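You operate a simulated robot arm through the tools that you are given. There is no shell and no other tool. Be economical: measure what you need, move in short steps, check, and stop when the job is done.

Carry out the task below with a simulated robot arm. There is one attempt and no reset: what you move stays moved.

TASK
Swap the worn wax ring for the green one; wax dial to 2.
Fine: worn ring in the REJECT tray; shut the cover again.

It is judged by the outcome, as a careful person would: the job done as asked, and still so three seconds after it is handed in. It fails if anything else is knocked over, pushed out of place, dropped, spilled or broken. A push-on lid holds only when it is set on centred and level and pressed home; a screw cap is set on level and turned clockwise until tight.

THE ROBOT
A 6-joint arm with a two-finger parallel gripper, fixed in place. Base frame: the origin is at the foot of the arm, x ahead of it, y to its left, z up; the work surface is at about z = 0. Units: cm, degrees, N and s.
With the tool pointing down near the work surface it reaches from about 12 to 50 cm from the base axis. Its first joint turns from -72.0 to 72.0 degrees. Payload 0.65 kg.
The tool frame sits at the grasp point between the pads (the TCP): z along the fingers, y along the line on which they close. The tips reach 2.5 cm beyond it. Largest opening 7.6 cm; finger width 1.8, thickness 1; the body of the gripper, 3.6 by 7.8 cm, starts 4.5 cm behind the TCP.
Orientation is that of the tool frame in the base frame, as [roll, pitch, yaw] about the fixed x, y, z axes, in that order (R = Rz(yaw) Ry(pitch) Rx(roll)). With the fingers straight down and closing along the base's y, the tool's x points along the base's -x, its y along +y and its z along -z.

THE INTERFACE
- The arm moves only by the tool nudge_tool. Its argument "steps" is a list of rows, each a list of 3 entries, a list of its own where there are three numbers: the finger opening in cm, from 0 to 7.6, then the shift along the base's x, y, z in cm, then the turn, a rotation vector about the base's x, y, z in degrees. In form: [[jaw, [x, y, z], [wx, wy, wz]], ...]. A call has 1 to 12 rows; each row is the pose to reach, as a shift and turn from the pose commanded when the call began. Rows are played at 5 a second. More than 5 cm and 8.6 degrees between two rows, or a gripper value outside its range, and nothing of the call is played. Where a pose cannot be reached the arm comes as near as it can. A force on the tool above 60 N (or 10 N above the force at the start of the call, whichever is more), or a blocked arm, ends the call early, and 0.2 s more pass. Each finger travels about 10.8 cm/s and halts on what it meets, pressing with about 36 N; the grip force reading is that of the motor and also rises with nothing between the fingers. The clock runs only during rows and for 0.2 s after the last one: add rows that repeat a pose to give the fingers time. The reply holds the time, the measured pose of the TCP, the force on the tool along the base axes, the opening and the grip force, in the units named above and with some noise, with the torque about the TCP (base axes, N m) and any sound that the robot's microphone picked up, and new pictures: "show" is both (left out), scene, wrist or none.
- Cameras (640 x 400 px; columns grow to the right, rows downward): "scene" is fixed at [7.65, 29.59, 39.37]; the picture's right is [-0.61, -0.79, 0.00], its down [-0.44, 0.34, -0.83] and it looks along [0.66, -0.50, -0.56] (base axes); focal length 214 px, centre (320, 200). "wrist" rides on the gripper at [5.8, 1.1, -8.1] in the tool frame; the picture's right is [-0.18, 0.98, 0.00], its down [-0.75, -0.14, -0.64] and it looks along [-0.63, -0.12, 0.77] (tool axes); focal length 243 px, centre (320, 200). There is no depth. A picture from a camera that has moved, and an enlarged one, comes with that camera's place and axes in the base frame and with its lens. The place of the scene camera against the robot may be out by one fixed shift of up to 2.5 cm in any direction.
- inspect(camera, box): a new picture of the part [left, top, right, bottom] of that camera's present view, enlarged. It takes no simulated time.
- job_done(): hands the job in; it is judged then, once.

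Go step by step. Nothing tells you positions but the pictures and the camera data: compare them with the known pose of the tool, close in by small moves and look again before you grip or let go. The budget is 120 turns and 200 pictures, counting those below and the enlarged ones. Unless the task says otherwise, let go and move clear before handing in, and close with one line.

The tools are called after "Emit:" as name(argument=value, ...) on one line, values as JSON. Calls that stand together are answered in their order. nudge_tool: Moves the arm, as the interface text tells. Its arguments: {"type":"object","properties":{"steps":{"type":"array","items":{"type":"array"}},"show":{"type":"string","enum":["both","scene","wrist","none"]}},"required":["steps"]} The other tools are called the same way: inspect (camera, box) takes an enlarged picture of a part of a camera's view; job_done () hands the job in.

At the start:

```text
clock: 0.0
tcp_pos: [25.98, 16.23, 35.65]
tool_rot: [179.9, 0.1, -179.8]
ft_force: [0.6, 0.2, 0.3]
ft_torque: [-0.01, -0.02, -0.01]
finger_gap: 7.59
grip_force: 0.1
```

scene: 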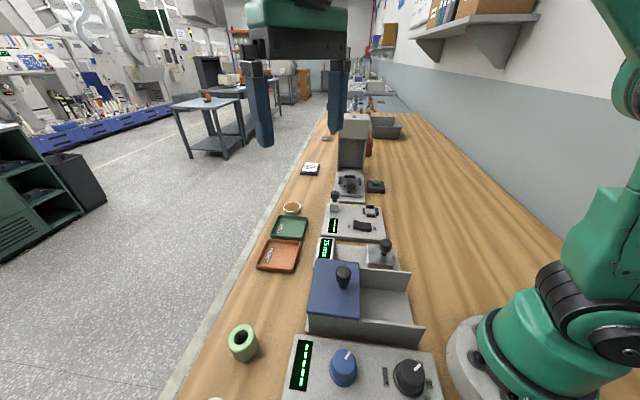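
wrist: 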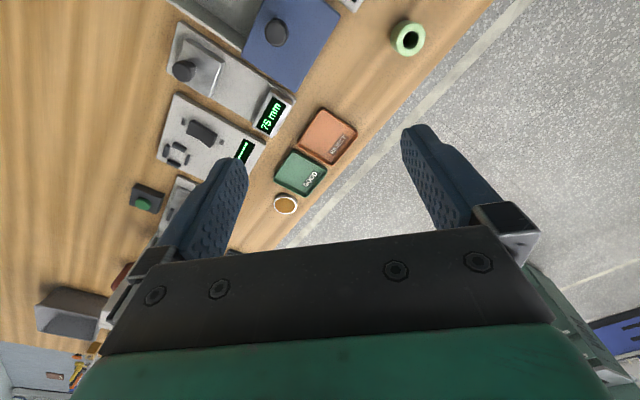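

I see a bench with several panels, a housing with a blue cover with a knob, a green ring at the left front, and reject and good trays. I'll look closer before moving.

Emit:
inspect(camera="scene", box=[220, 230, 460, 400])

Emit:
inspect(camera="scene", box=[250, 100, 430, 270])

Emit:
inspect(camera="wrist", box=[120, 0, 440, 220])

```text
2.35 times, centred on (340, 315) of scene
camera zoom: at [7.65, 29.59, 39.37], right [-0.61, -0.79, 0.0], down [-0.44, 0.34, -0.83], along [0.66, -0.5, -0.56], focal length 505 px, centre (273, -71)
```

zoom: 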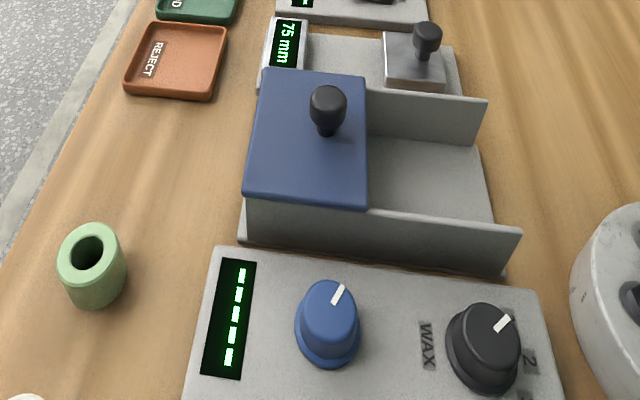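

```text
2.35 times, centred on (340, 185) of scene
camera zoom: at [7.65, 29.59, 39.37], right [-0.61, -0.79, 0.0], down [-0.44, 0.34, -0.83], along [0.66, -0.5, -0.56], focal length 505 px, centre (273, 235)
```

zoom: 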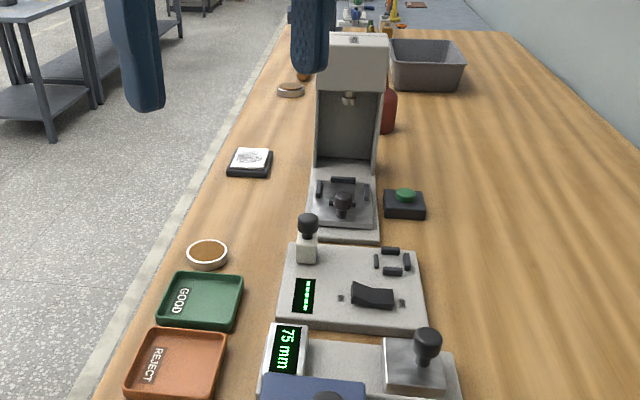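

```text
1.82 times, centred on (280, 110) of wrist
camera zoom: at [20.24, 17.18, 43.62], right [0.18, 0.98, 0.0], down [0.75, -0.14, 0.64], along [0.63, -0.12, -0.77], focal length 441 px, centre (393, 364)
```

zoom: 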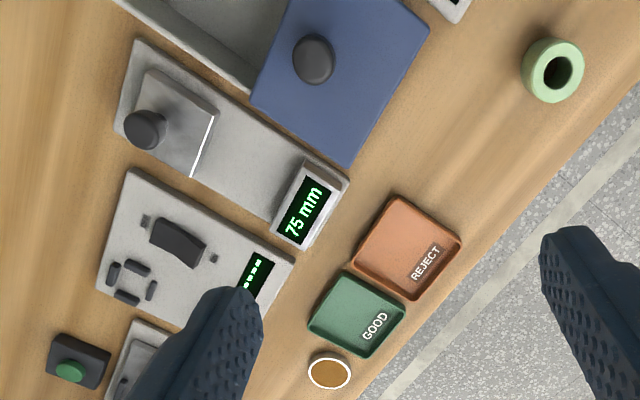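

The green ring is at about (26.5, 28.5), the blue-covered housing near (22, 12), and the dials nearer the base. I'll turn the wrist camera to look across the housing and dials from above.

Emit:
nudge_tool(steps=[[7.6, [-1, 0, -0.5], [0, 0, -8]], [7.6, [-2, 0, -1], [0, 0, -16]], [7.6, [-3, 0, -1.5], [0, 0, -24]], [7.6, [-4, 0, -2], [0, 0, -32]], [7.6, [-5, 0, -2.5], [0, 0, -40]], [7.6, [-6, 0, -3], [0, 0, -48]], [7.6, [-7, 0, -3.5], [0, 0, -56]], [7.6, [-8, 0, -4], [0, 0, -64]], [7.6, [-8, 0, -4], [0, 0, -72]], [7.6, [-8, 0, -4], [0, 0, -80]], [7.6, [-8, 0, -4], [0, 0, -88]], [7.6, [-8, 0, -4], [0, 0, -90]]])

```text
clock: 2.6
tcp_pos: [18.09, 16.08, 31.68]
tool_rot: [179.8, 0.1, 89.9]
ft_force: [-0.6, 0.1, -0.6]
ft_torque: [0.02, -0.02, 0.02]
finger_gap: 7.59
grip_force: 0.1
camera wrist: at [19.16, 21.94, 39.64], right [0.98, -0.18, 0.0], down [-0.14, -0.75, 0.64], along [-0.12, -0.63, -0.77], focal length 243 px, centre (320, 200)
```

scene: 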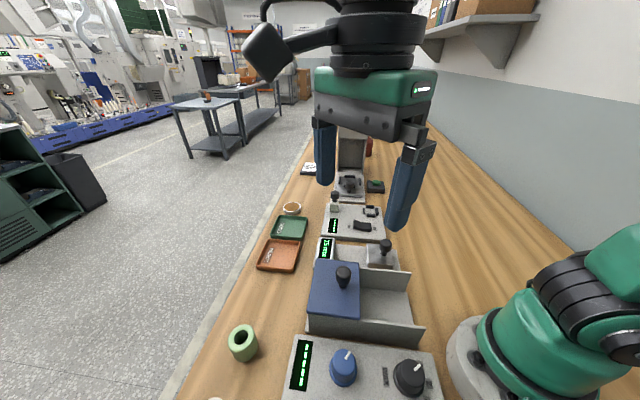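
wrist: 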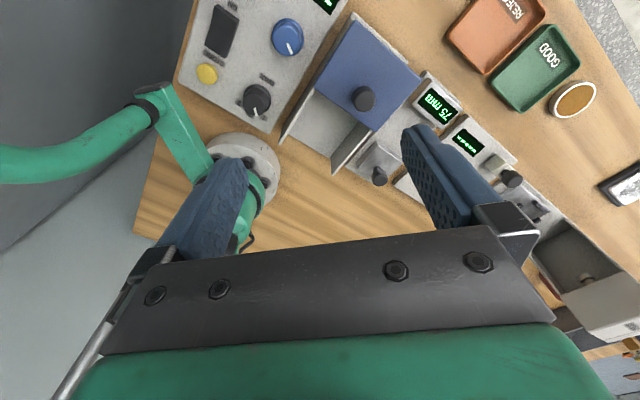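

Emit:
inspect(camera="wrist", box=[170, 0, 350, 130])

Emit:
inspect(camera="wrist", box=[270, 0, 470, 190])

```text
3.08 times, centred on (260, 65) of wrist
camera zoom: at [19.16, 21.94, 39.64], right [0.98, -0.18, 0.0], down [-0.14, -0.75, 0.64], along [-0.12, -0.63, -0.77], focal length 746 px, centre (505, 615)
```

zoom: 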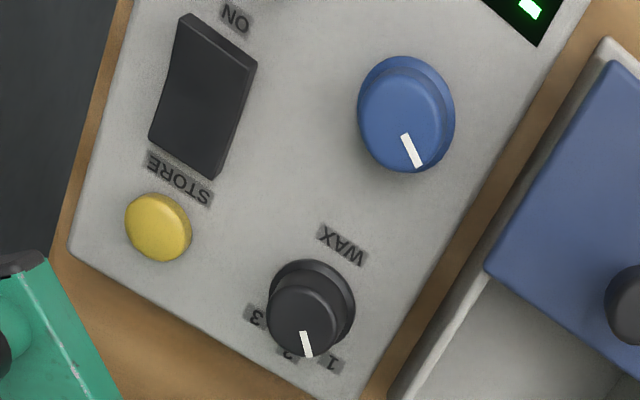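

```text
2.11 times, centred on (370, 95) of wrist
camera zoom: at [19.16, 21.94, 39.64], right [0.98, -0.18, 0.0], down [-0.14, -0.75, 0.64], along [-0.12, -0.63, -0.77], focal length 511 px, centre (215, 421)
```

zoom: 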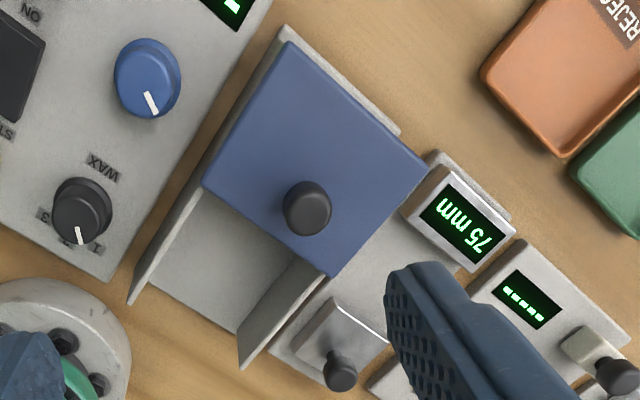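

The 1/2/3 dial sits near (8, 12) with its pointer at 1, so it needs about 42° clockwise to reach 2. The housing axis runs about 45°, and the cover looks like it slides toward the base. I'll approach the cover knob, aligned with the slide, and look.

Emit:
nudge_tool(steps=[[7.6, [0.8, -0.8, -2.5], [0, 0, 8]], [7.6, [1.6, -1.6, -5], [0, 0, 16]], [7.6, [2.4, -2.4, -7.5], [0, 0, 24]], [7.6, [3.2, -3.2, -10], [0, 0, 32]], [7.6, [4, -4, -12.5], [0, 0, 40]], [7.6, [4.5, -4.8, -15], [0, 0, 46]], [7.6, [4.5, -4.8, -15], [0, 0, 46]]])

```text
clock: 4.2
tcp_pos: [22.4, 11.27, 16.77]
tool_rot: [179.9, 0.1, 136.1]
ft_force: [0.5, -0.1, -0.4]
ft_torque: [-0.02, 0.0, 0.02]
finger_gap: 7.6
grip_force: 0.0
camera wrist: at [19.07, 16.11, 24.59], right [0.81, 0.58, 0.0], down [0.44, -0.62, 0.64], along [0.38, -0.52, -0.77], focal length 243 px, centre (320, 200)
```

scene: 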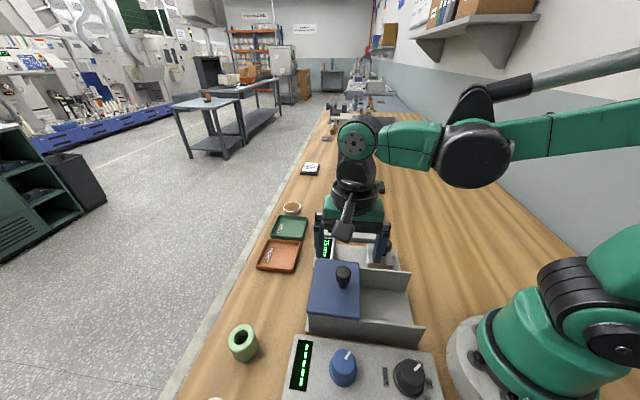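
wrist: 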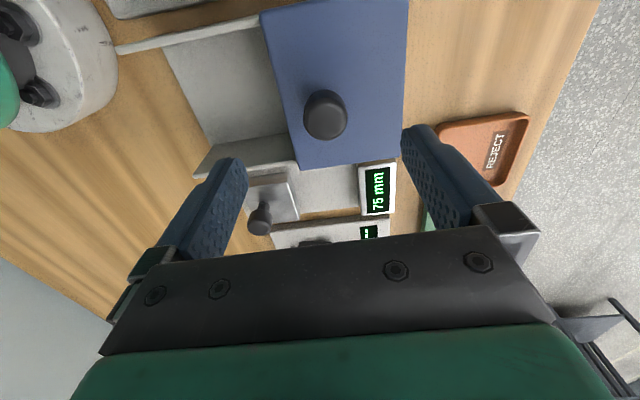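

The cover knob is near (23, 11.2) with its top around z = 7.5. I'll lower to just above it and check.

Emit:
nudge_tool(steps=[[7.6, [0.5, 0, -3.5], [0, 0, 0]], [5.5, [0.6, 0, -6.8], [0, 0, 0]], [5.5, [0.6, 0, -6.8], [0, 0, 0]]])

Emit:
inspect(camera="scene", box=[270, 180, 450, 350])

```text
clock: 4.9
tcp_pos: [23.11, 11.57, 10.33]
tool_rot: [-179.9, -0.1, 136.1]
ft_force: [-7.5, -3.9, 52.8]
ft_torque: [0.64, -0.62, 0.02]
finger_gap: 5.43
grip_force: 0.0
stopped in row 3: the force on the tool passed its limit (the readings are from after the stop); the commanded pose is now the measured one
camera wrist: at [19.74, 16.18, 18.19], right [0.81, 0.58, 0.0], down [0.45, -0.62, 0.64], along [0.37, -0.52, -0.77], focal length 243 px, centre (320, 200)
```

scene: 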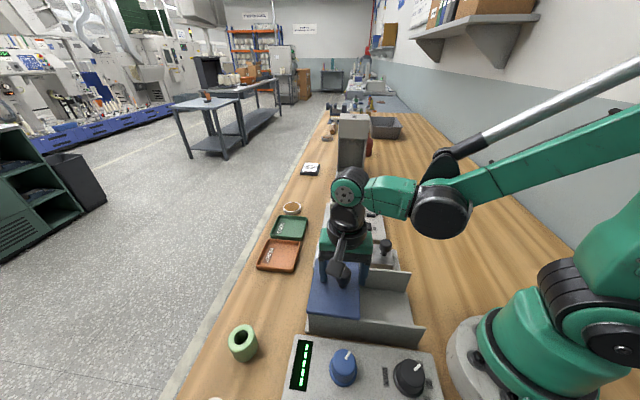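
wrist: 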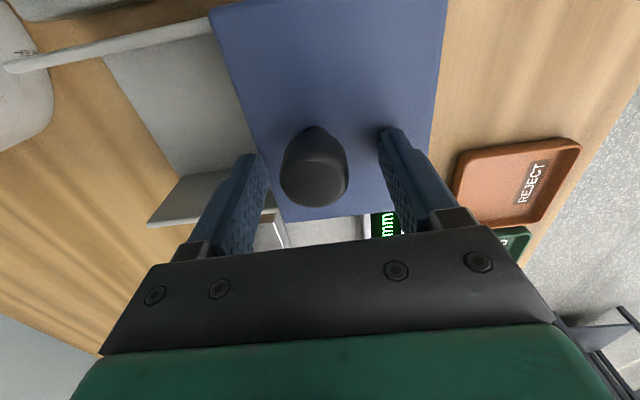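

```text
2.35 times, centred on (360, 265) of scene
camera zoom: at [7.64, 29.59, 39.38], right [-0.61, -0.79, 0.0], down [-0.44, 0.34, -0.83], along [0.66, -0.5, -0.56], focal length 505 px, centre (226, 47)
```

zoom: 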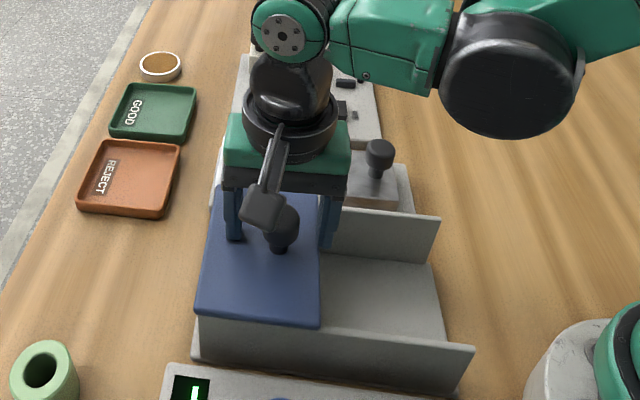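

The tips touched the cover at z≈7.8, so the cover is higher than I estimated. I'll back up, center on the knob at about (22.4, 11.9) and look again.

Emit:
nudge_tool(steps=[[5.5, [0, 0, 0.6], [0, 0, 0]], [5.5, [-0.6, 0.4, 0.6], [0, 0, 0]], [5.5, [-0.6, 0.4, 0.6], [0, 0, 0]]], show="wrist")

Emit:
inspect(camera="wrist", box=[160, 80, 480, 280])

```text
clock: 5.7
tcp_pos: [22.52, 11.78, 10.72]
tool_rot: [-179.9, 0.0, 136.1]
ft_force: [0.6, -1.5, -0.6]
ft_torque: [0.0, -0.02, 0.0]
finger_gap: 5.5
grip_force: 0.0
camera wrist: at [19.11, 16.58, 18.73], right [0.81, 0.58, 0.0], down [0.45, -0.62, 0.64], along [0.37, -0.52, -0.77], focal length 243 px, centre (320, 200)
```

wrist: 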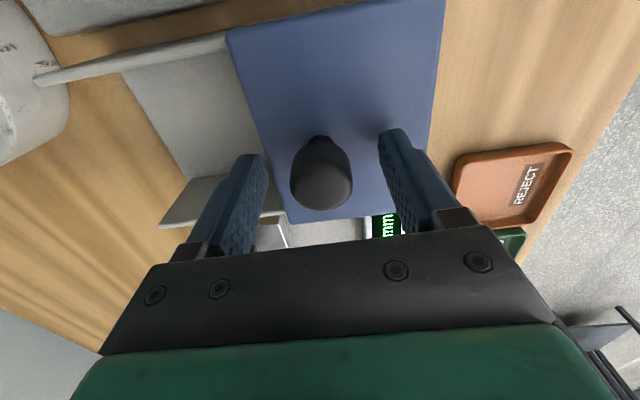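

```text
2.00 times, centred on (320, 180) of wrist
camera zoom: at [19.11, 16.58, 18.73], right [0.81, 0.58, 0.0], down [0.45, -0.62, 0.64], along [0.37, -0.52, -0.77], focal length 485 px, centre (320, 240)
```

zoom: 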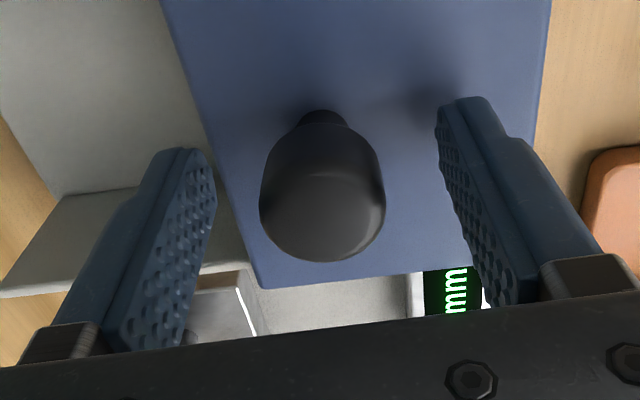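

The knob is now centred between the pads. I'm closing on it.

Emit:
nudge_tool(steps=[[3.5, [0, 0, 0], [0, 0, 0]], [2, [0, 0, 0], [0, 0, 0]], [1, [0, 0, 0], [0, 0, 0]], [1, [0, 0, 0], [0, 0, 0]]], show="wrist")

```text
clock: 6.7
tcp_pos: [22.42, 11.73, 10.89]
tool_rot: [-179.9, -0.2, 136.1]
ft_force: [-1.1, 2.7, -1.1]
ft_torque: [0.21, -0.26, 0.02]
finger_gap: 2.52
grip_force: 41.1
camera wrist: at [19.13, 16.58, 18.73], right [0.81, 0.58, 0.0], down [0.45, -0.62, 0.64], along [0.37, -0.52, -0.77], focal length 243 px, centre (320, 200)
```

wrist: 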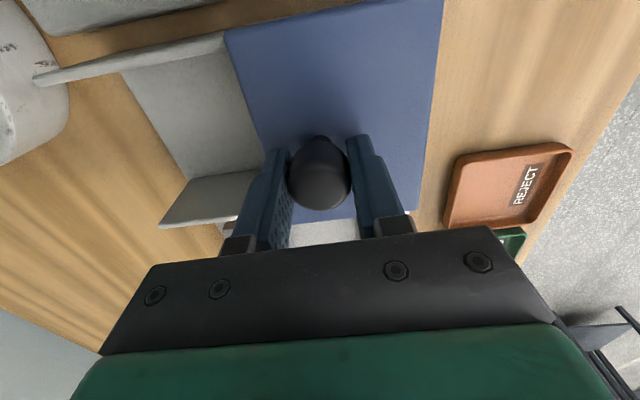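

I've gripped it with a 2.5 cm gap. Next is a small test slide toward the open end.

Emit:
nudge_tool(steps=[[1, [-0.35, -0.36, 0], [0, 0, 0]], [1, [-0.7, -0.72, 0], [0, 0, 0]], [1, [-1.05, -1.08, 0], [0, 0, 0]]])

```text
clock: 7.5
tcp_pos: [21.51, 10.63, 10.86]
tool_rot: [-179.9, -0.1, 136.2]
ft_force: [-7.2, 7.6, 3.7]
ft_torque: [-0.35, -0.82, -0.03]
finger_gap: 2.55
grip_force: 40.9
camera wrist: at [18.06, 15.5, 18.73], right [0.81, 0.58, 0.0], down [0.45, -0.62, 0.64], along [0.37, -0.52, -0.77], focal length 243 px, centre (320, 200)
```

scene: 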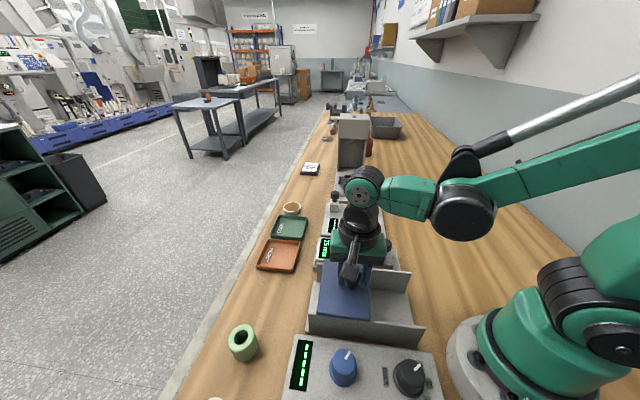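
wrist: 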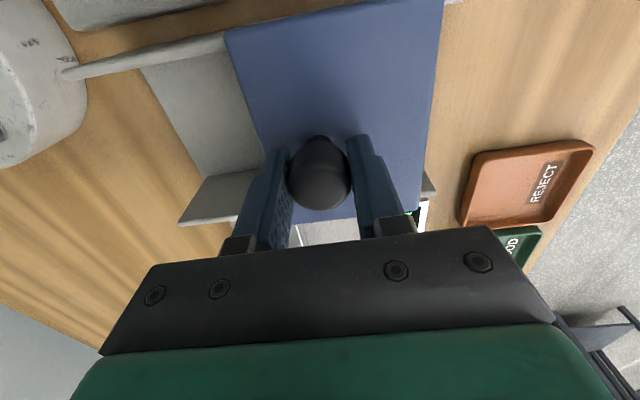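

The cover slides. There is a small side force, so I'll steer the path slightly and continue.

Emit:
nudge_tool(steps=[[1, [-0.5, -0.4, 0], [0, 0, 0]], [1, [-1.0, -0.85, 0], [0, 0, 0]], [1, [-1.5, -1.35, 0], [0, 0, 0]], [1, [-2.0, -1.85, 0], [0, 0, 0]]], show="none")

```text
clock: 8.5
tcp_pos: [19.53, 8.75, 10.85]
tool_rot: [-180.0, 0.1, 136.1]
ft_force: [11.1, -12.1, 9.8]
ft_torque: [0.32, -0.11, -0.12]
finger_gap: 2.56
grip_force: 40.4
```

The axis is essentially at -135°. I'll continue along it with a small correction.

Emit:
nudge_tool(steps=[[1, [-0.46, -0.54, 0], [0, 0, 0]], [1, [-0.96, -1.04, 0], [0, 0, 0]], [1, [-1.46, -1.54, 0], [0, 0, 0]], [1, [-1.96, -2.04, 0], [0, 0, 0]]])

```text
clock: 9.5
tcp_pos: [17.46, 6.71, 10.8]
tool_rot: [-180.0, -0.1, 136.1]
ft_force: [11.4, -11.1, -23.4]
ft_torque: [-0.05, -0.45, 0.01]
finger_gap: 2.55
grip_force: 41.1
camera wrist: at [14.08, 11.57, 18.74], right [0.81, 0.58, 0.0], down [0.45, -0.62, 0.64], along [0.37, -0.52, -0.77], focal length 243 px, centre (320, 200)
```

scene: 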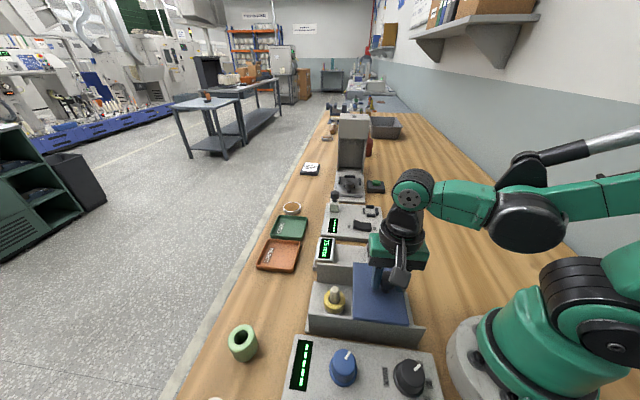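
wrist: 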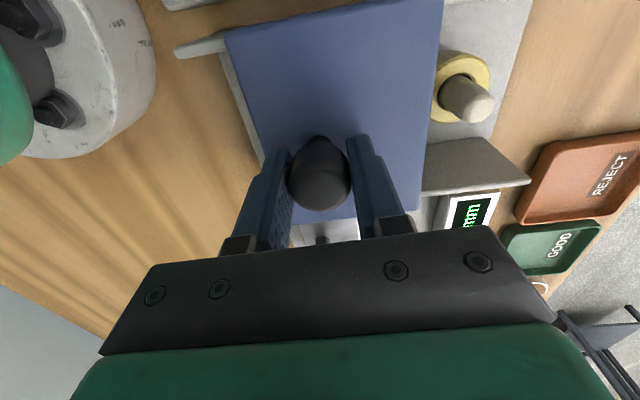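

The worn yellow ring on its post is now exposed. I'll slide a bit further for finger clearance.

Emit:
nudge_tool(steps=[[1, [-0.26, -0.34, -0.08], [0, 0, 0]], [1, [-0.56, -0.64, -0.08], [0, 0, 0]], [1, [-0.86, -0.94, -0.08], [0, 0, 0]]])

```text
clock: 10.3
tcp_pos: [16.6, 5.91, 10.76]
tool_rot: [-179.8, -0.2, 136.1]
ft_force: [-2.9, 3.6, 29.1]
ft_torque: [0.3, -0.1, 0.03]
finger_gap: 2.57
grip_force: 40.9
camera wrist: at [13.25, 10.71, 18.75], right [0.81, 0.58, 0.0], down [0.45, -0.62, 0.64], along [0.37, -0.52, -0.77], focal length 243 px, centre (320, 200)
```

scene: 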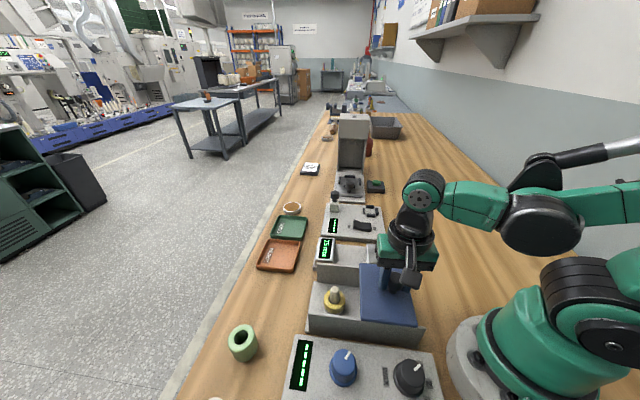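
wrist: 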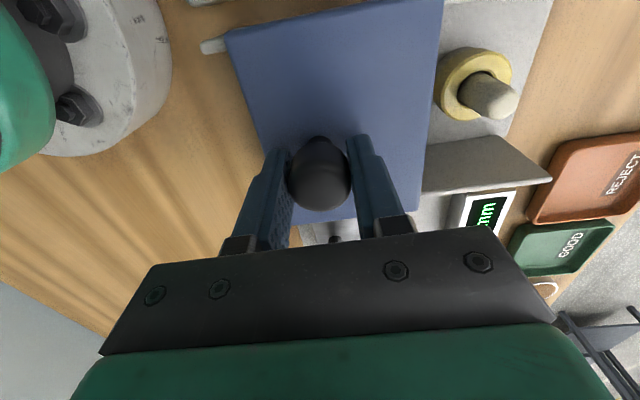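

The cover is open about 8.2 cm. I'll release the knob, rise, and move over the ring with the jaws turned across the channel.

Emit:
nudge_tool(steps=[[4, [0, 0, 0], [0, 0, 0]], [5.5, [0, 0, 0], [0, 0, 0]], [5.5, [0, 0, 4], [0, 0, 0]], [5.5, [1, 1, 8], [0, 0, 0]], [5.5, [2, 2, 11], [0, 0, 0]], [5.5, [4, 4, 11], [0, 0, 0]], [5.5, [6, 6, 11], [0, 0, 0]], [5.5, [6, 6, 11], [0, 0, 0]]])

Emit:
inspect(camera="wrist", box=[200, 0, 440, 170])

Emit:
inspect(camera="scene", box=[220, 230, 440, 370])

```text
clock: 12.1
tcp_pos: [22.7, 11.95, 21.83]
tool_rot: [-179.8, 0.1, 136.1]
ft_force: [-0.8, -0.3, 0.2]
ft_torque: [0.01, 0.0, 0.02]
finger_gap: 5.49
grip_force: 0.1
camera wrist: at [19.25, 16.68, 29.72], right [0.81, 0.58, 0.0], down [0.45, -0.62, 0.64], along [0.37, -0.52, -0.77], focal length 243 px, centre (320, 200)
```

scene: 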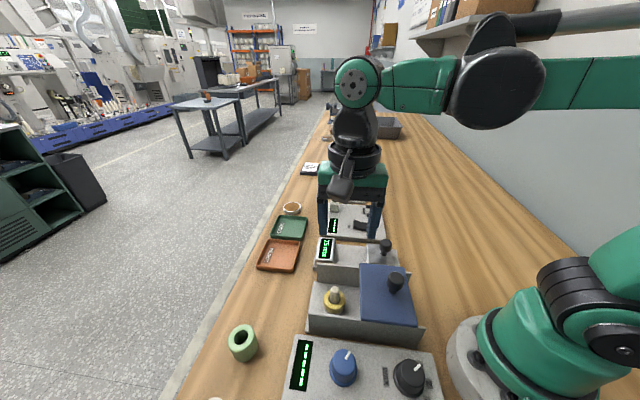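
wrist: 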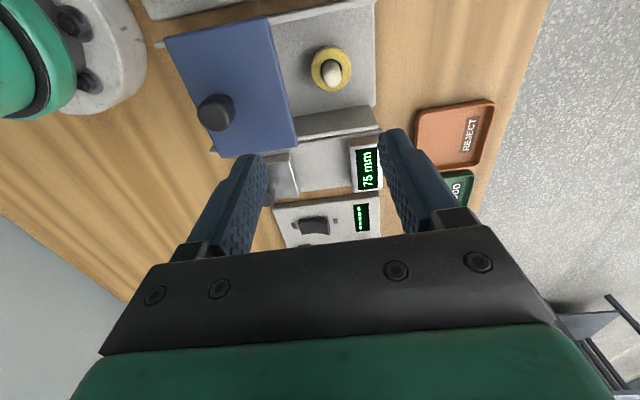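

```text
2.35 times, centred on (320, 85) of wrist
camera zoom: at [19.25, 16.68, 29.72], right [0.81, 0.58, 0.0], down [0.45, -0.62, 0.64], along [0.37, -0.52, -0.77], focal length 571 px, centre (320, 471)
```

zoom: 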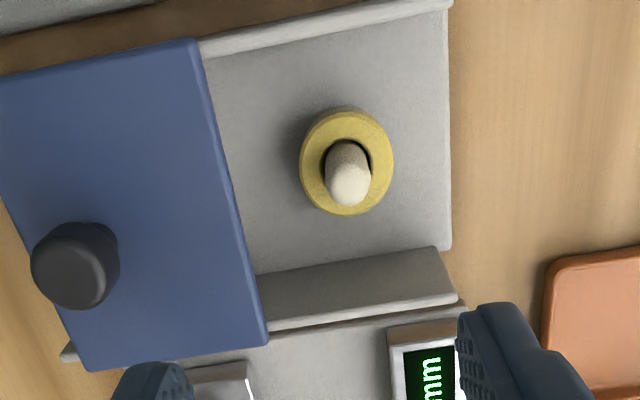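

```text
2.86 times, centred on (330, 300) of scene
camera zoom: at [7.65, 29.59, 39.37], right [-0.61, -0.79, 0.0], down [-0.44, 0.34, -0.83], along [0.66, -0.5, -0.56], focal length 613 px, centre (291, -86)
```

zoom: 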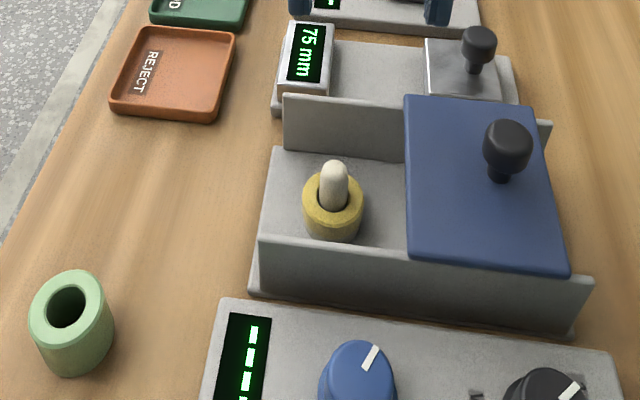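

The worn ring centres near (23.0, 12.95), top z≈3.2, OD about 3.7, on a post. I'll turn the jaws across the channel and hover above it.

Emit:
nudge_tool(steps=[[5.0, [0, 0, 0], [0, 0, -8]], [5.0, [0, 0, 0], [0, 0, -16]], [5.0, [0, 0, 0], [0, 0, -24]], [5.0, [0, 0, 0], [0, 0, -32]], [5.0, [0.3, 1, 0], [0, 0, -40]], [5.0, [0.3, 1, -1], [0, 0, -48]], [5.0, [0.3, 1, -2], [0, 0, -56]], [5.0, [0.3, 1, -4], [0, 0, -64]], [5.0, [0.3, 1, -6], [0, 0, -72]], [5.0, [0.3, 1, -8], [0, 0, -80]], [5.0, [0.3, 1, -9], [0, 0, -88]], [5.0, [0.3, 1, -9], [0, 0, -91]]])

Emit:
inspect(camera="wrist", box=[180, 0, 460, 220])

```text
clock: 14.7
tcp_pos: [22.9, 12.96, 12.78]
tool_rot: [-179.9, -0.1, 45.0]
ft_force: [-0.7, -0.1, 0.3]
ft_torque: [-0.02, 0.01, -0.04]
finger_gap: 4.98
grip_force: 0.1
camera wrist: at [27.87, 16.16, 20.65], right [0.56, -0.83, 0.0], down [-0.63, -0.43, 0.64], along [-0.53, -0.36, -0.77], focal length 243 px, centre (320, 200)
```

scene: 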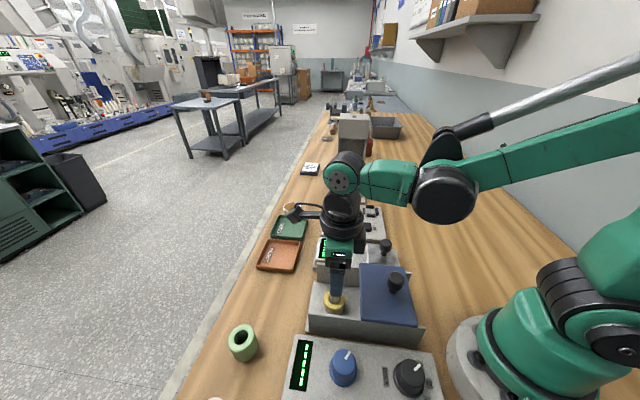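
wrist: 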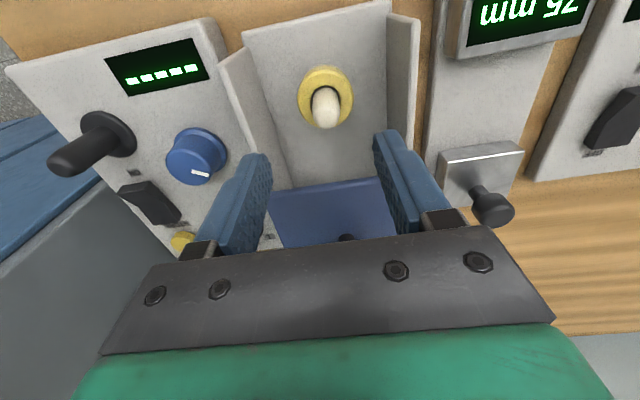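

```text
1.82 times, centred on (320, 110) of wrist
camera zoom: at [27.87, 16.16, 20.65], right [0.56, -0.83, 0.0], down [-0.63, -0.43, 0.64], along [-0.53, -0.36, -0.77], focal length 441 px, centre (320, 364)
```

zoom: 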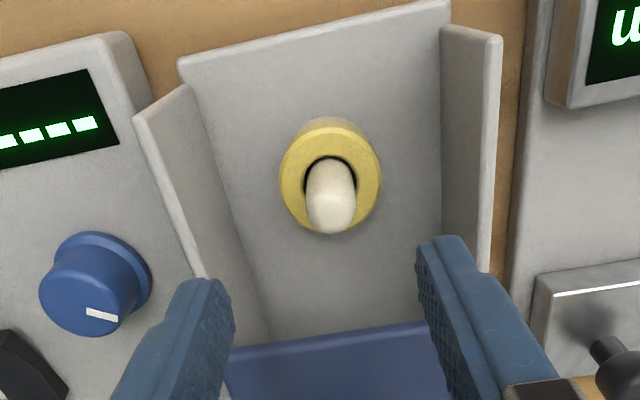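

The ring sits slightly to the right of the jaw centre. I'll shift a little and lower further to check the alignment.

Emit:
nudge_tool(steps=[[5.0, [0.4, -0.15, -2], [0, 0, 0]], [5.0, [0.4, -0.15, -4.3], [0, 0, 0]], [5.0, [0.4, -0.15, -4.3], [0, 0, 0]]], show="scene")

Emit:
inspect(camera="wrist", box=[220, 60, 420, 200])

Emit:
inspect(camera="scene", box=[280, 230, 400, 330])

```text
clock: 15.5
tcp_pos: [23.32, 12.68, 8.41]
tool_rot: [-179.9, -0.1, 45.2]
ft_force: [-0.3, 0.4, 0.7]
ft_torque: [0.01, 0.02, 0.0]
finger_gap: 4.99
grip_force: 0.1
```

scene: 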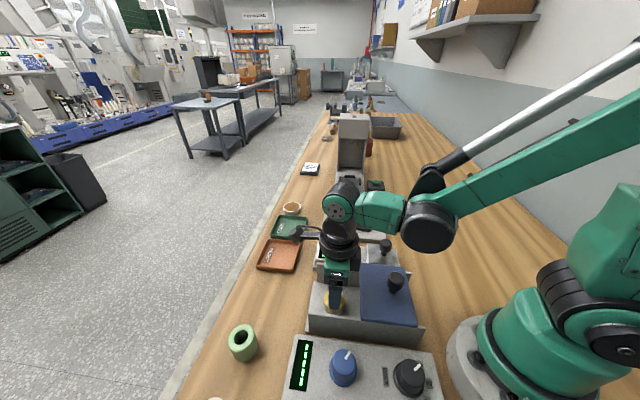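

```text
2.86 times, centred on (320, 130) of wrist
camera zoom: at [28.24, 15.99, 16.34], right [0.57, -0.82, 0.0], down [-0.63, -0.44, 0.64], along [-0.53, -0.36, -0.77], focal length 693 px, centre (320, 400)
```

zoom: 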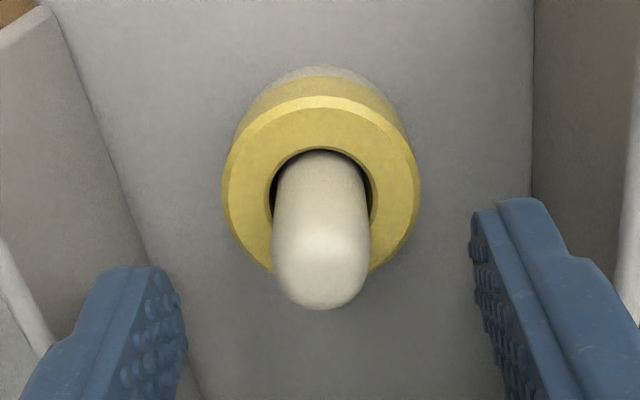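

```text
4.00 times, centred on (340, 280) of scene
camera zoom: at [7.65, 29.59, 39.37], right [-0.61, -0.79, 0.0], down [-0.44, 0.34, -0.83], along [0.66, -0.5, -0.56], focal length 858 px, centre (240, -120)
```

zoom: 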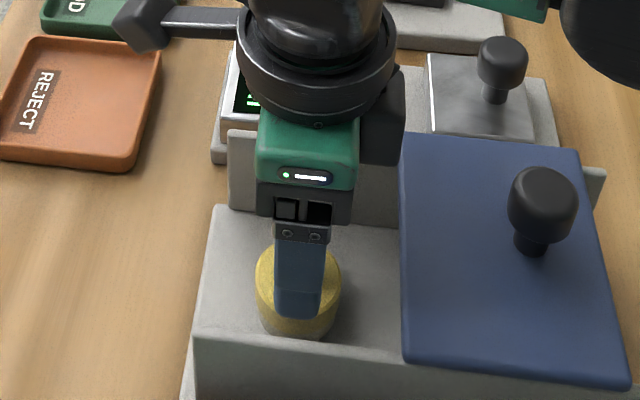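

The jaws are centred over the ring, whose top is at z≈2.5. I'm lowering to TCP z≈3.7 and closing.

Emit:
nudge_tool(steps=[[5.0, [0, 0, -2], [0, 0, 0]], [5.0, [0, 0, -3.6], [0, 0, 0]], [5.0, [0, 0, -4.3], [0, 0, 0]], [5.0, [0, 0, -4.7], [0, 0, 0]], [4.2, [0, 0, -4.7], [0, 0, 0]], [3.4, [0, 0, -4.7], [0, 0, 0]], [2.6, [0, 0, -4.7], [0, 0, 0]], [2.6, [0, 0, -4.7], [0, 0, 0]]], show="scene")

Emit:
inspect(camera="wrist", box=[220, 60, 420, 260])

```text
clock: 17.3
tcp_pos: [23.36, 12.69, 3.71]
tool_rot: [-179.8, -0.1, 45.1]
ft_force: [0.5, 0.8, 1.1]
ft_torque: [-0.02, -0.01, 0.0]
finger_gap: 3.81
grip_force: 36.0
```

scene: 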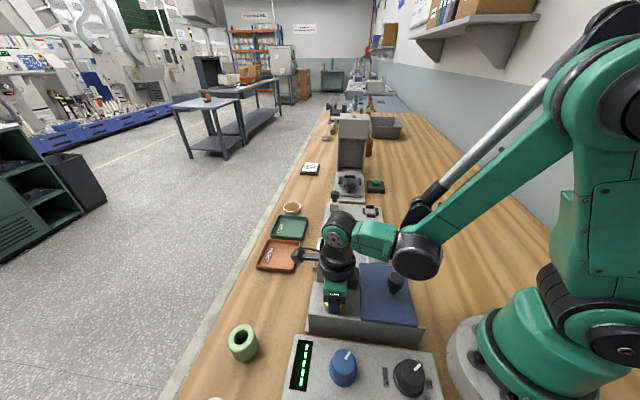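

```text
2.00 times, centred on (320, 160) of wrist
camera zoom: at [28.25, 16.01, 11.65], right [0.57, -0.82, 0.0], down [-0.63, -0.44, 0.64], along [-0.53, -0.36, -0.77], focal length 485 px, centre (320, 280)
```

zoom: 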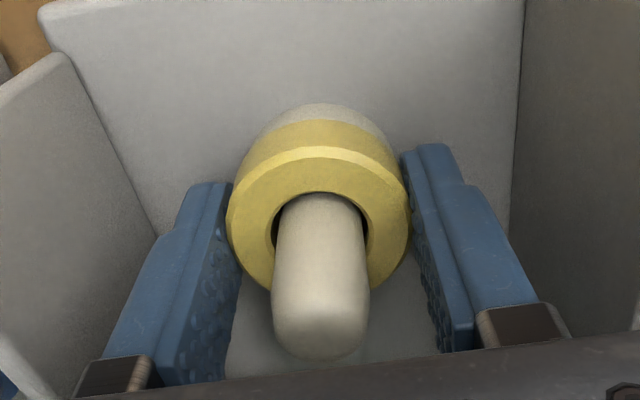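

The worn ring is gripped (gap 3.81). I'm lifting it straight up.

Emit:
nudge_tool(steps=[[2.6, [0, 0, 0.7], [0, 0, 0]], [2.6, [0, 0, 1.5], [0, 0, 0]], [2.6, [0, 0, 3], [0, 0, 0]], [2.6, [0, 0, 5], [0, 0, 0]], [2.6, [0, 0, 8], [0, 0, 0]], [2.6, [0, 0, 10], [0, 0, 0]], [2.6, [0, 0, 10], [0, 0, 0]]])

Emit:
inspect(camera="scene", box=[240, 200, 380, 340])

```text
clock: 18.9
tcp_pos: [23.25, 12.7, 13.79]
tool_rot: [-179.9, -0.2, 45.2]
ft_force: [0.0, -0.1, 0.2]
ft_torque: [0.0, 0.0, 0.02]
finger_gap: 3.85
grip_force: 36.4
camera wrist: at [28.24, 15.96, 21.74], right [0.57, -0.82, 0.0], down [-0.63, -0.44, 0.64], along [-0.53, -0.36, -0.77], focal length 243 px, centre (320, 200)
```

scene: 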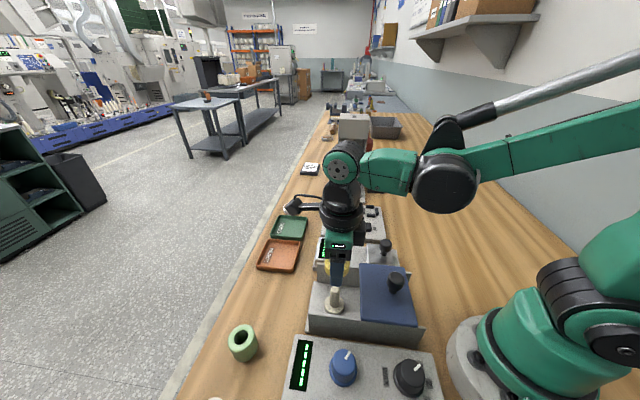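
wrist: 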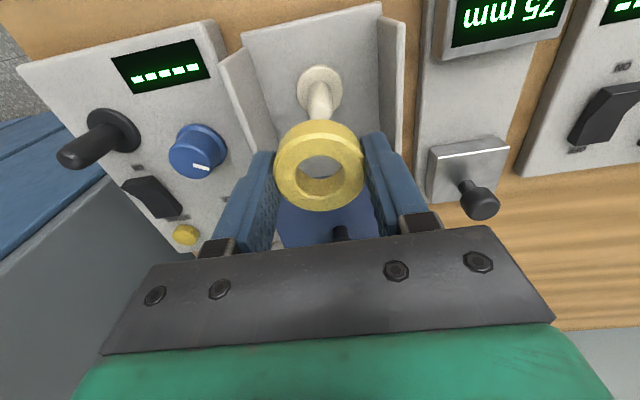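

```text
2.86 times, centred on (310, 270) of scene
camera zoom: at [7.65, 29.59, 39.37], right [-0.61, -0.79, 0.0], down [-0.44, 0.34, -0.83], along [0.66, -0.5, -0.56], focal length 613 px, centre (349, 0)
```

zoom: 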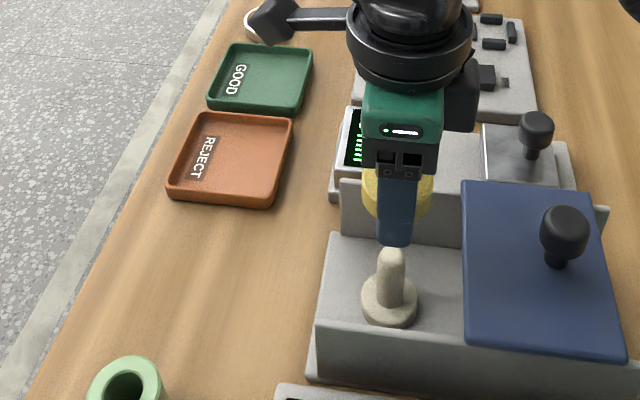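

The worn ring is free. The REJECT tray is near (40.4, 14.8), so I'll carry the ring over it and look.

Emit:
nudge_tool(steps=[[2.6, [2, 0.2, 0.5], [0, 0, 0]], [2.6, [5, 0.6, 0.5], [0, 0, 0]], [2.6, [8, 1, 0.5], [0, 0, 0]], [2.6, [11, 1.3, 0.5], [0, 0, 0]], [2.6, [14, 1.7, 0], [0, 0, 0]], [2.6, [17.1, 2.1, -1], [0, 0, 0]], [2.6, [17.1, 2.1, -3], [0, 0, 0]], [2.6, [17.1, 2.1, -3], [0, 0, 0]]])

Emit:
inspect(camera="scene", box=[220, 180, 380, 300])

```text
clock: 20.7
tcp_pos: [40.48, 14.79, 10.81]
tool_rot: [-179.9, -0.1, 45.2]
ft_force: [0.0, -0.6, 0.4]
ft_torque: [-0.01, 0.02, -0.03]
finger_gap: 3.84
grip_force: 36.3
camera wrist: at [45.39, 18.09, 18.67], right [0.57, -0.82, 0.0], down [-0.63, -0.44, 0.64], along [-0.53, -0.36, -0.77], focal length 243 px, centre (320, 200)
```

scene: 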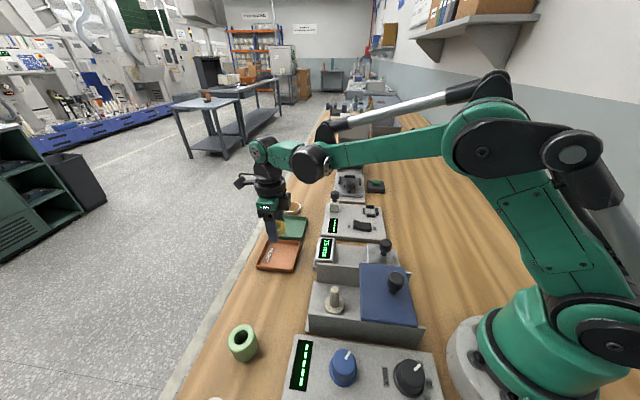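
wrist: 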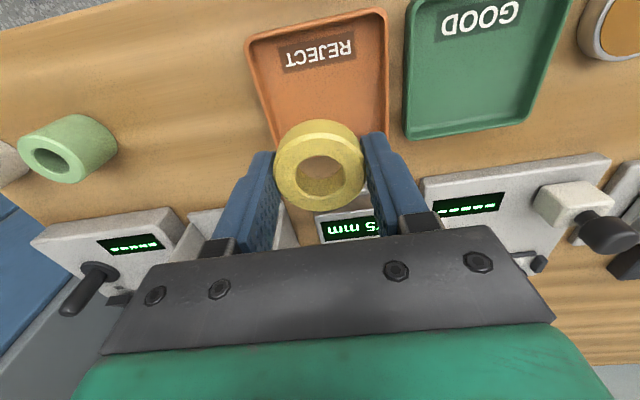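

```text
3.33 times, centred on (300, 240) of scene
camera zoom: at [7.65, 29.59, 39.37], right [-0.61, -0.79, 0.0], down [-0.44, 0.34, -0.83], along [0.66, -0.5, -0.56], focal length 715 px, centre (387, 67)
```

zoom: 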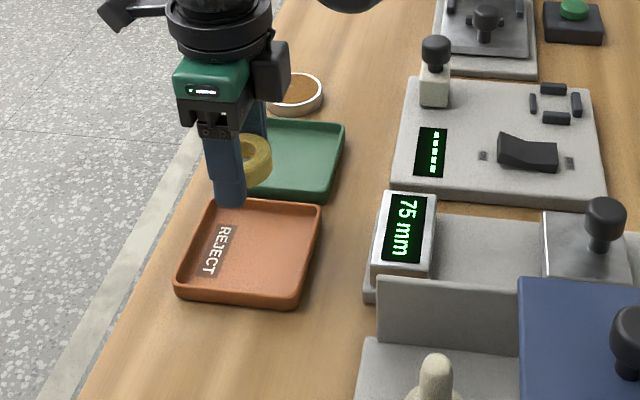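

The ring is over the tray but about 1 cm toward the base side. I'll shift toward the centre and lower.

Emit:
nudge_tool(steps=[[2.6, [0.7, 0.7, -2.5], [0, 0, 0]], [2.6, [0.7, 0.7, -5], [0, 0, 0]], [2.6, [0.7, 0.7, -6.5], [0, 0, 0]], [2.6, [0.7, 0.7, -7.2], [0, 0, 0]], [2.6, [0.7, 0.7, -7.2], [0, 0, 0]]])

Emit:
inspect(camera="scene", box=[220, 180, 380, 300])

```text
clock: 21.9
tcp_pos: [41.13, 15.6, 3.53]
tool_rot: [-179.9, -0.2, 45.1]
ft_force: [0.7, 0.2, 0.1]
ft_torque: [0.0, -0.01, 0.0]
finger_gap: 3.84
grip_force: 36.2
camera wrist: at [46.02, 18.83, 11.42], right [0.57, -0.82, 0.0], down [-0.63, -0.44, 0.64], along [-0.53, -0.36, -0.77], focal length 243 px, centre (320, 200)
```

scene: 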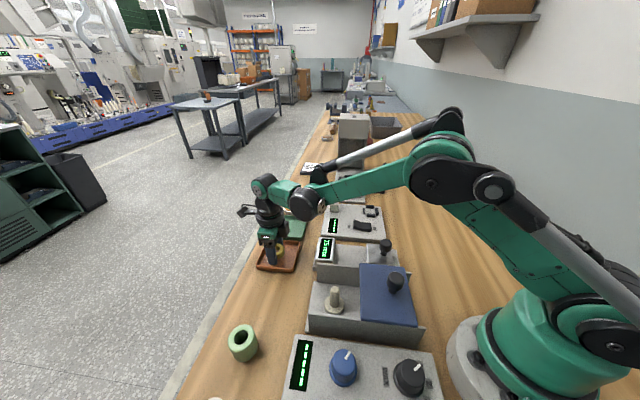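
wrist: 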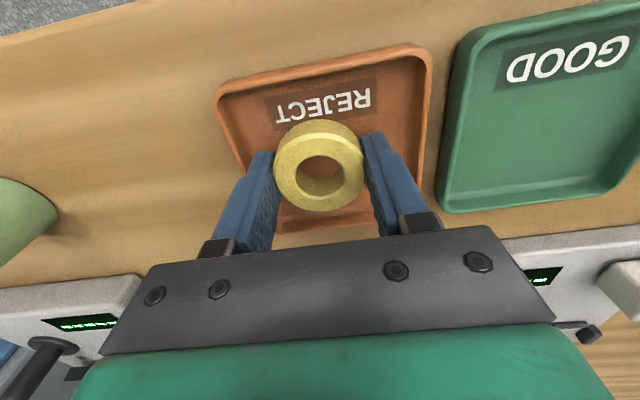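

```text
3.33 times, centred on (300, 240) of scene
camera zoom: at [7.65, 29.59, 39.37], right [-0.61, -0.79, 0.0], down [-0.44, 0.34, -0.83], along [0.66, -0.5, -0.56], focal length 715 px, centre (387, 67)
```

zoom: 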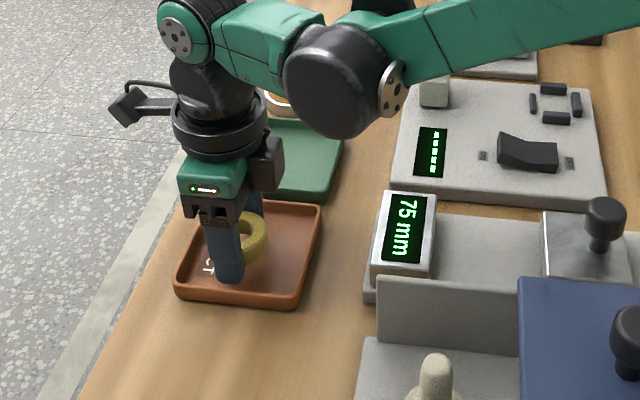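

It's well inside the tray. I'll lower in small steps until touch.

Emit:
nudge_tool(steps=[[2.6, [0, 0, -0.2], [0, 0, 0]], [2.6, [0, 0, -0.4], [0, 0, 0]]], show="none")

```text
clock: 22.5
tcp_pos: [41.05, 15.48, 3.03]
tool_rot: [-180.0, -0.1, 45.1]
ft_force: [-0.5, 0.2, -0.6]
ft_torque: [-0.02, -0.01, 0.02]
finger_gap: 3.84
grip_force: 36.4
```

Emit:
nudge_tool(steps=[[2.6, [0, 0, -0.15], [0, 0, 0]], [2.6, [0, 0, -0.25], [0, 0, 0]]], show="wrist")

```text
clock: 23.1
tcp_pos: [41.1, 15.54, 2.94]
tool_rot: [-179.9, -0.1, 45.2]
ft_force: [0.0, -1.2, 1.1]
ft_torque: [-0.02, -0.01, -0.01]
finger_gap: 3.81
grip_force: 36.3
camera wrist: at [46.05, 18.8, 10.8], right [0.57, -0.82, 0.0], down [-0.63, -0.44, 0.64], along [-0.53, -0.36, -0.77], focal length 243 px, centre (320, 200)
```

wrist: 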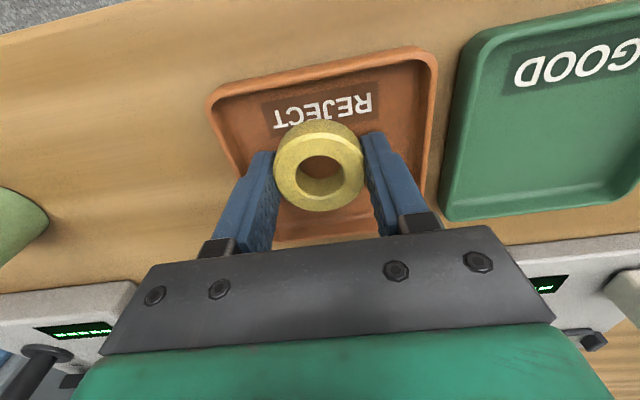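

No contact yet. One more tiny step down, then release gently.

Emit:
nudge_tool(steps=[[2.6, [0, 0, -0.15], [0, 0, 0]], [2.6, [0, 0, -0.15], [0, 0, 0]]], show="none")

```text
clock: 23.8
tcp_pos: [41.12, 15.55, 2.87]
tool_rot: [-180.0, 0.0, 45.1]
ft_force: [-1.4, 0.6, 15.0]
ft_torque: [-0.24, -0.23, -0.05]
finger_gap: 3.84
grip_force: 36.0
stopped in row 2: the force on the tool passed its limit (the readings are from after the stop); the commanded pose is now the measured one
```

Contact. I'm releasing and rising.

Emit:
nudge_tool(steps=[[3.9, [0, 0, 0.05], [0, 0, 0]], [4.6, [0, 0, 0.05], [0, 0, 0]], [5.0, [0, 0, 0.05], [0, 0, 0]], [5.0, [0, 0, 3], [0, 0, 0]], [5.0, [0, 0, 7], [0, 0, 0]], [5.0, [0, 0, 11], [0, 0, 0]], [5.0, [0, 0, 11], [0, 0, 0]]])

```text
clock: 25.4
tcp_pos: [40.98, 15.49, 13.98]
tool_rot: [-179.9, 0.0, 45.0]
ft_force: [0.4, -0.4, 0.4]
ft_torque: [-0.02, 0.0, 0.0]
finger_gap: 5.0
grip_force: 0.0
camera wrist: at [45.97, 18.82, 21.8], right [0.57, -0.82, 0.0], down [-0.63, -0.43, 0.64], along [-0.53, -0.36, -0.77], focal length 243 px, centre (320, 200)
```

scene: 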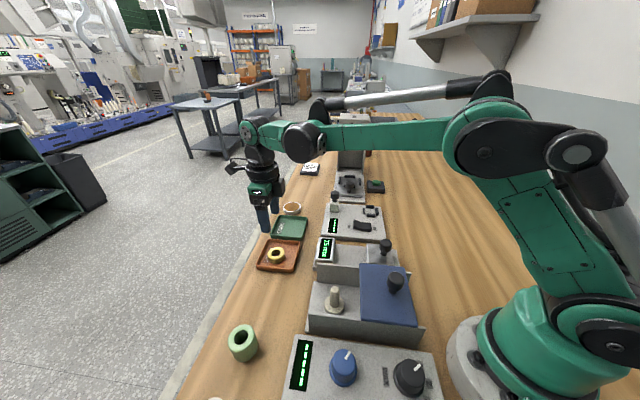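
wrist: 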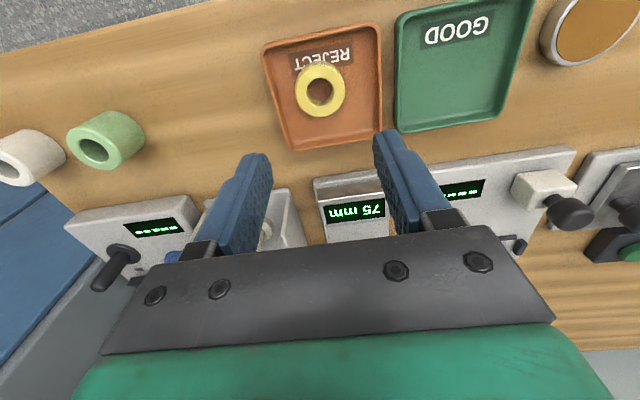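

The worn ring lies flat in REJECT. Next I'll hover over the green ring near (26.6, 28.5), keeping clear of the neighbouring white ring.

Emit:
nudge_tool(steps=[[6, [-2.4, 2.2, 0], [0, 0, 0]], [6, [-4.8, 4.4, 0], [0, 0, 0]], [6, [-7.2, 6.6, 0], [0, 0, 0]], [6, [-9.6, 8.8, 0], [0, 0, 0]], [6, [-12, 11, 0], [0, 0, 0]], [6, [-14.4, 13, 0], [0, 0, 0]], [6, [-14.4, 13, 0], [0, 0, 0]]])

Emit:
inspect(camera="wrist", box=[220, 20, 420, 170])

```text
clock: 27.0
tcp_pos: [31.48, 24.35, 13.78]
tool_rot: [-179.8, 0.0, 45.2]
ft_force: [1.3, 0.2, 0.8]
ft_torque: [0.03, 0.01, -0.02]
finger_gap: 5.99
grip_force: 0.0
out of reach, approached as far as the arm can: row 5, 6, 7
camera wrist: at [36.42, 27.67, 21.77], right [0.57, -0.82, 0.0], down [-0.63, -0.44, 0.64], along [-0.53, -0.36, -0.77], focal length 243 px, centre (320, 200)
```

scene: 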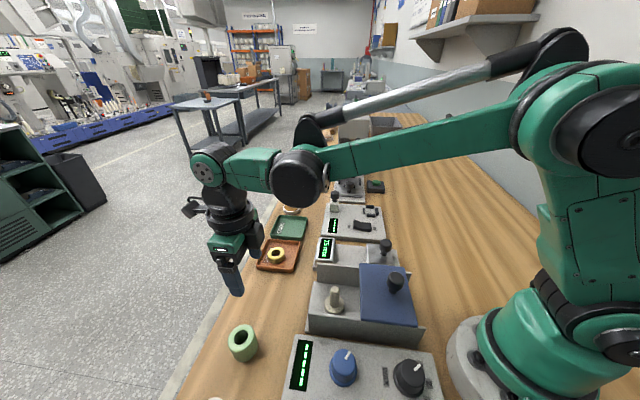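
wrist: 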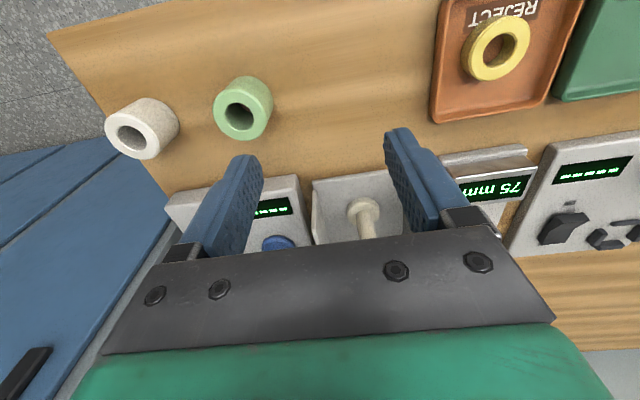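

```text
2.67 times, centred on (320, 95) of wrist
camera zoom: at [36.42, 27.67, 21.77], right [0.57, -0.82, 0.0], down [-0.63, -0.44, 0.64], along [-0.53, -0.36, -0.77], focal length 647 px, centre (320, 480)
```

zoom: 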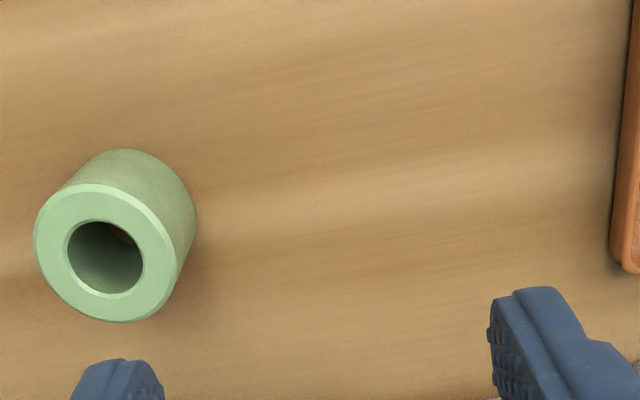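

A wrist limit blocks yaw 45 there. The ring is symmetric, so I'll turn the tool +20° and see where that leads, at a safe height.

Emit:
nudge_tool(steps=[[6, [0, 0, 0], [0, 0, 8]], [6, [0, 0, 0], [0, 0, 16]], [6, [0, 0, 0], [0, 0, 24]], [6, [0, 0, 0], [0, 0, 24]]], show="none")

```text
clock: 28.0
tcp_pos: [31.39, 24.47, 13.91]
tool_rot: [-179.9, 0.0, 69.2]
ft_force: [-0.7, -0.4, 0.6]
ft_torque: [0.04, -0.01, -0.02]
finger_gap: 5.99
grip_force: 0.1
```

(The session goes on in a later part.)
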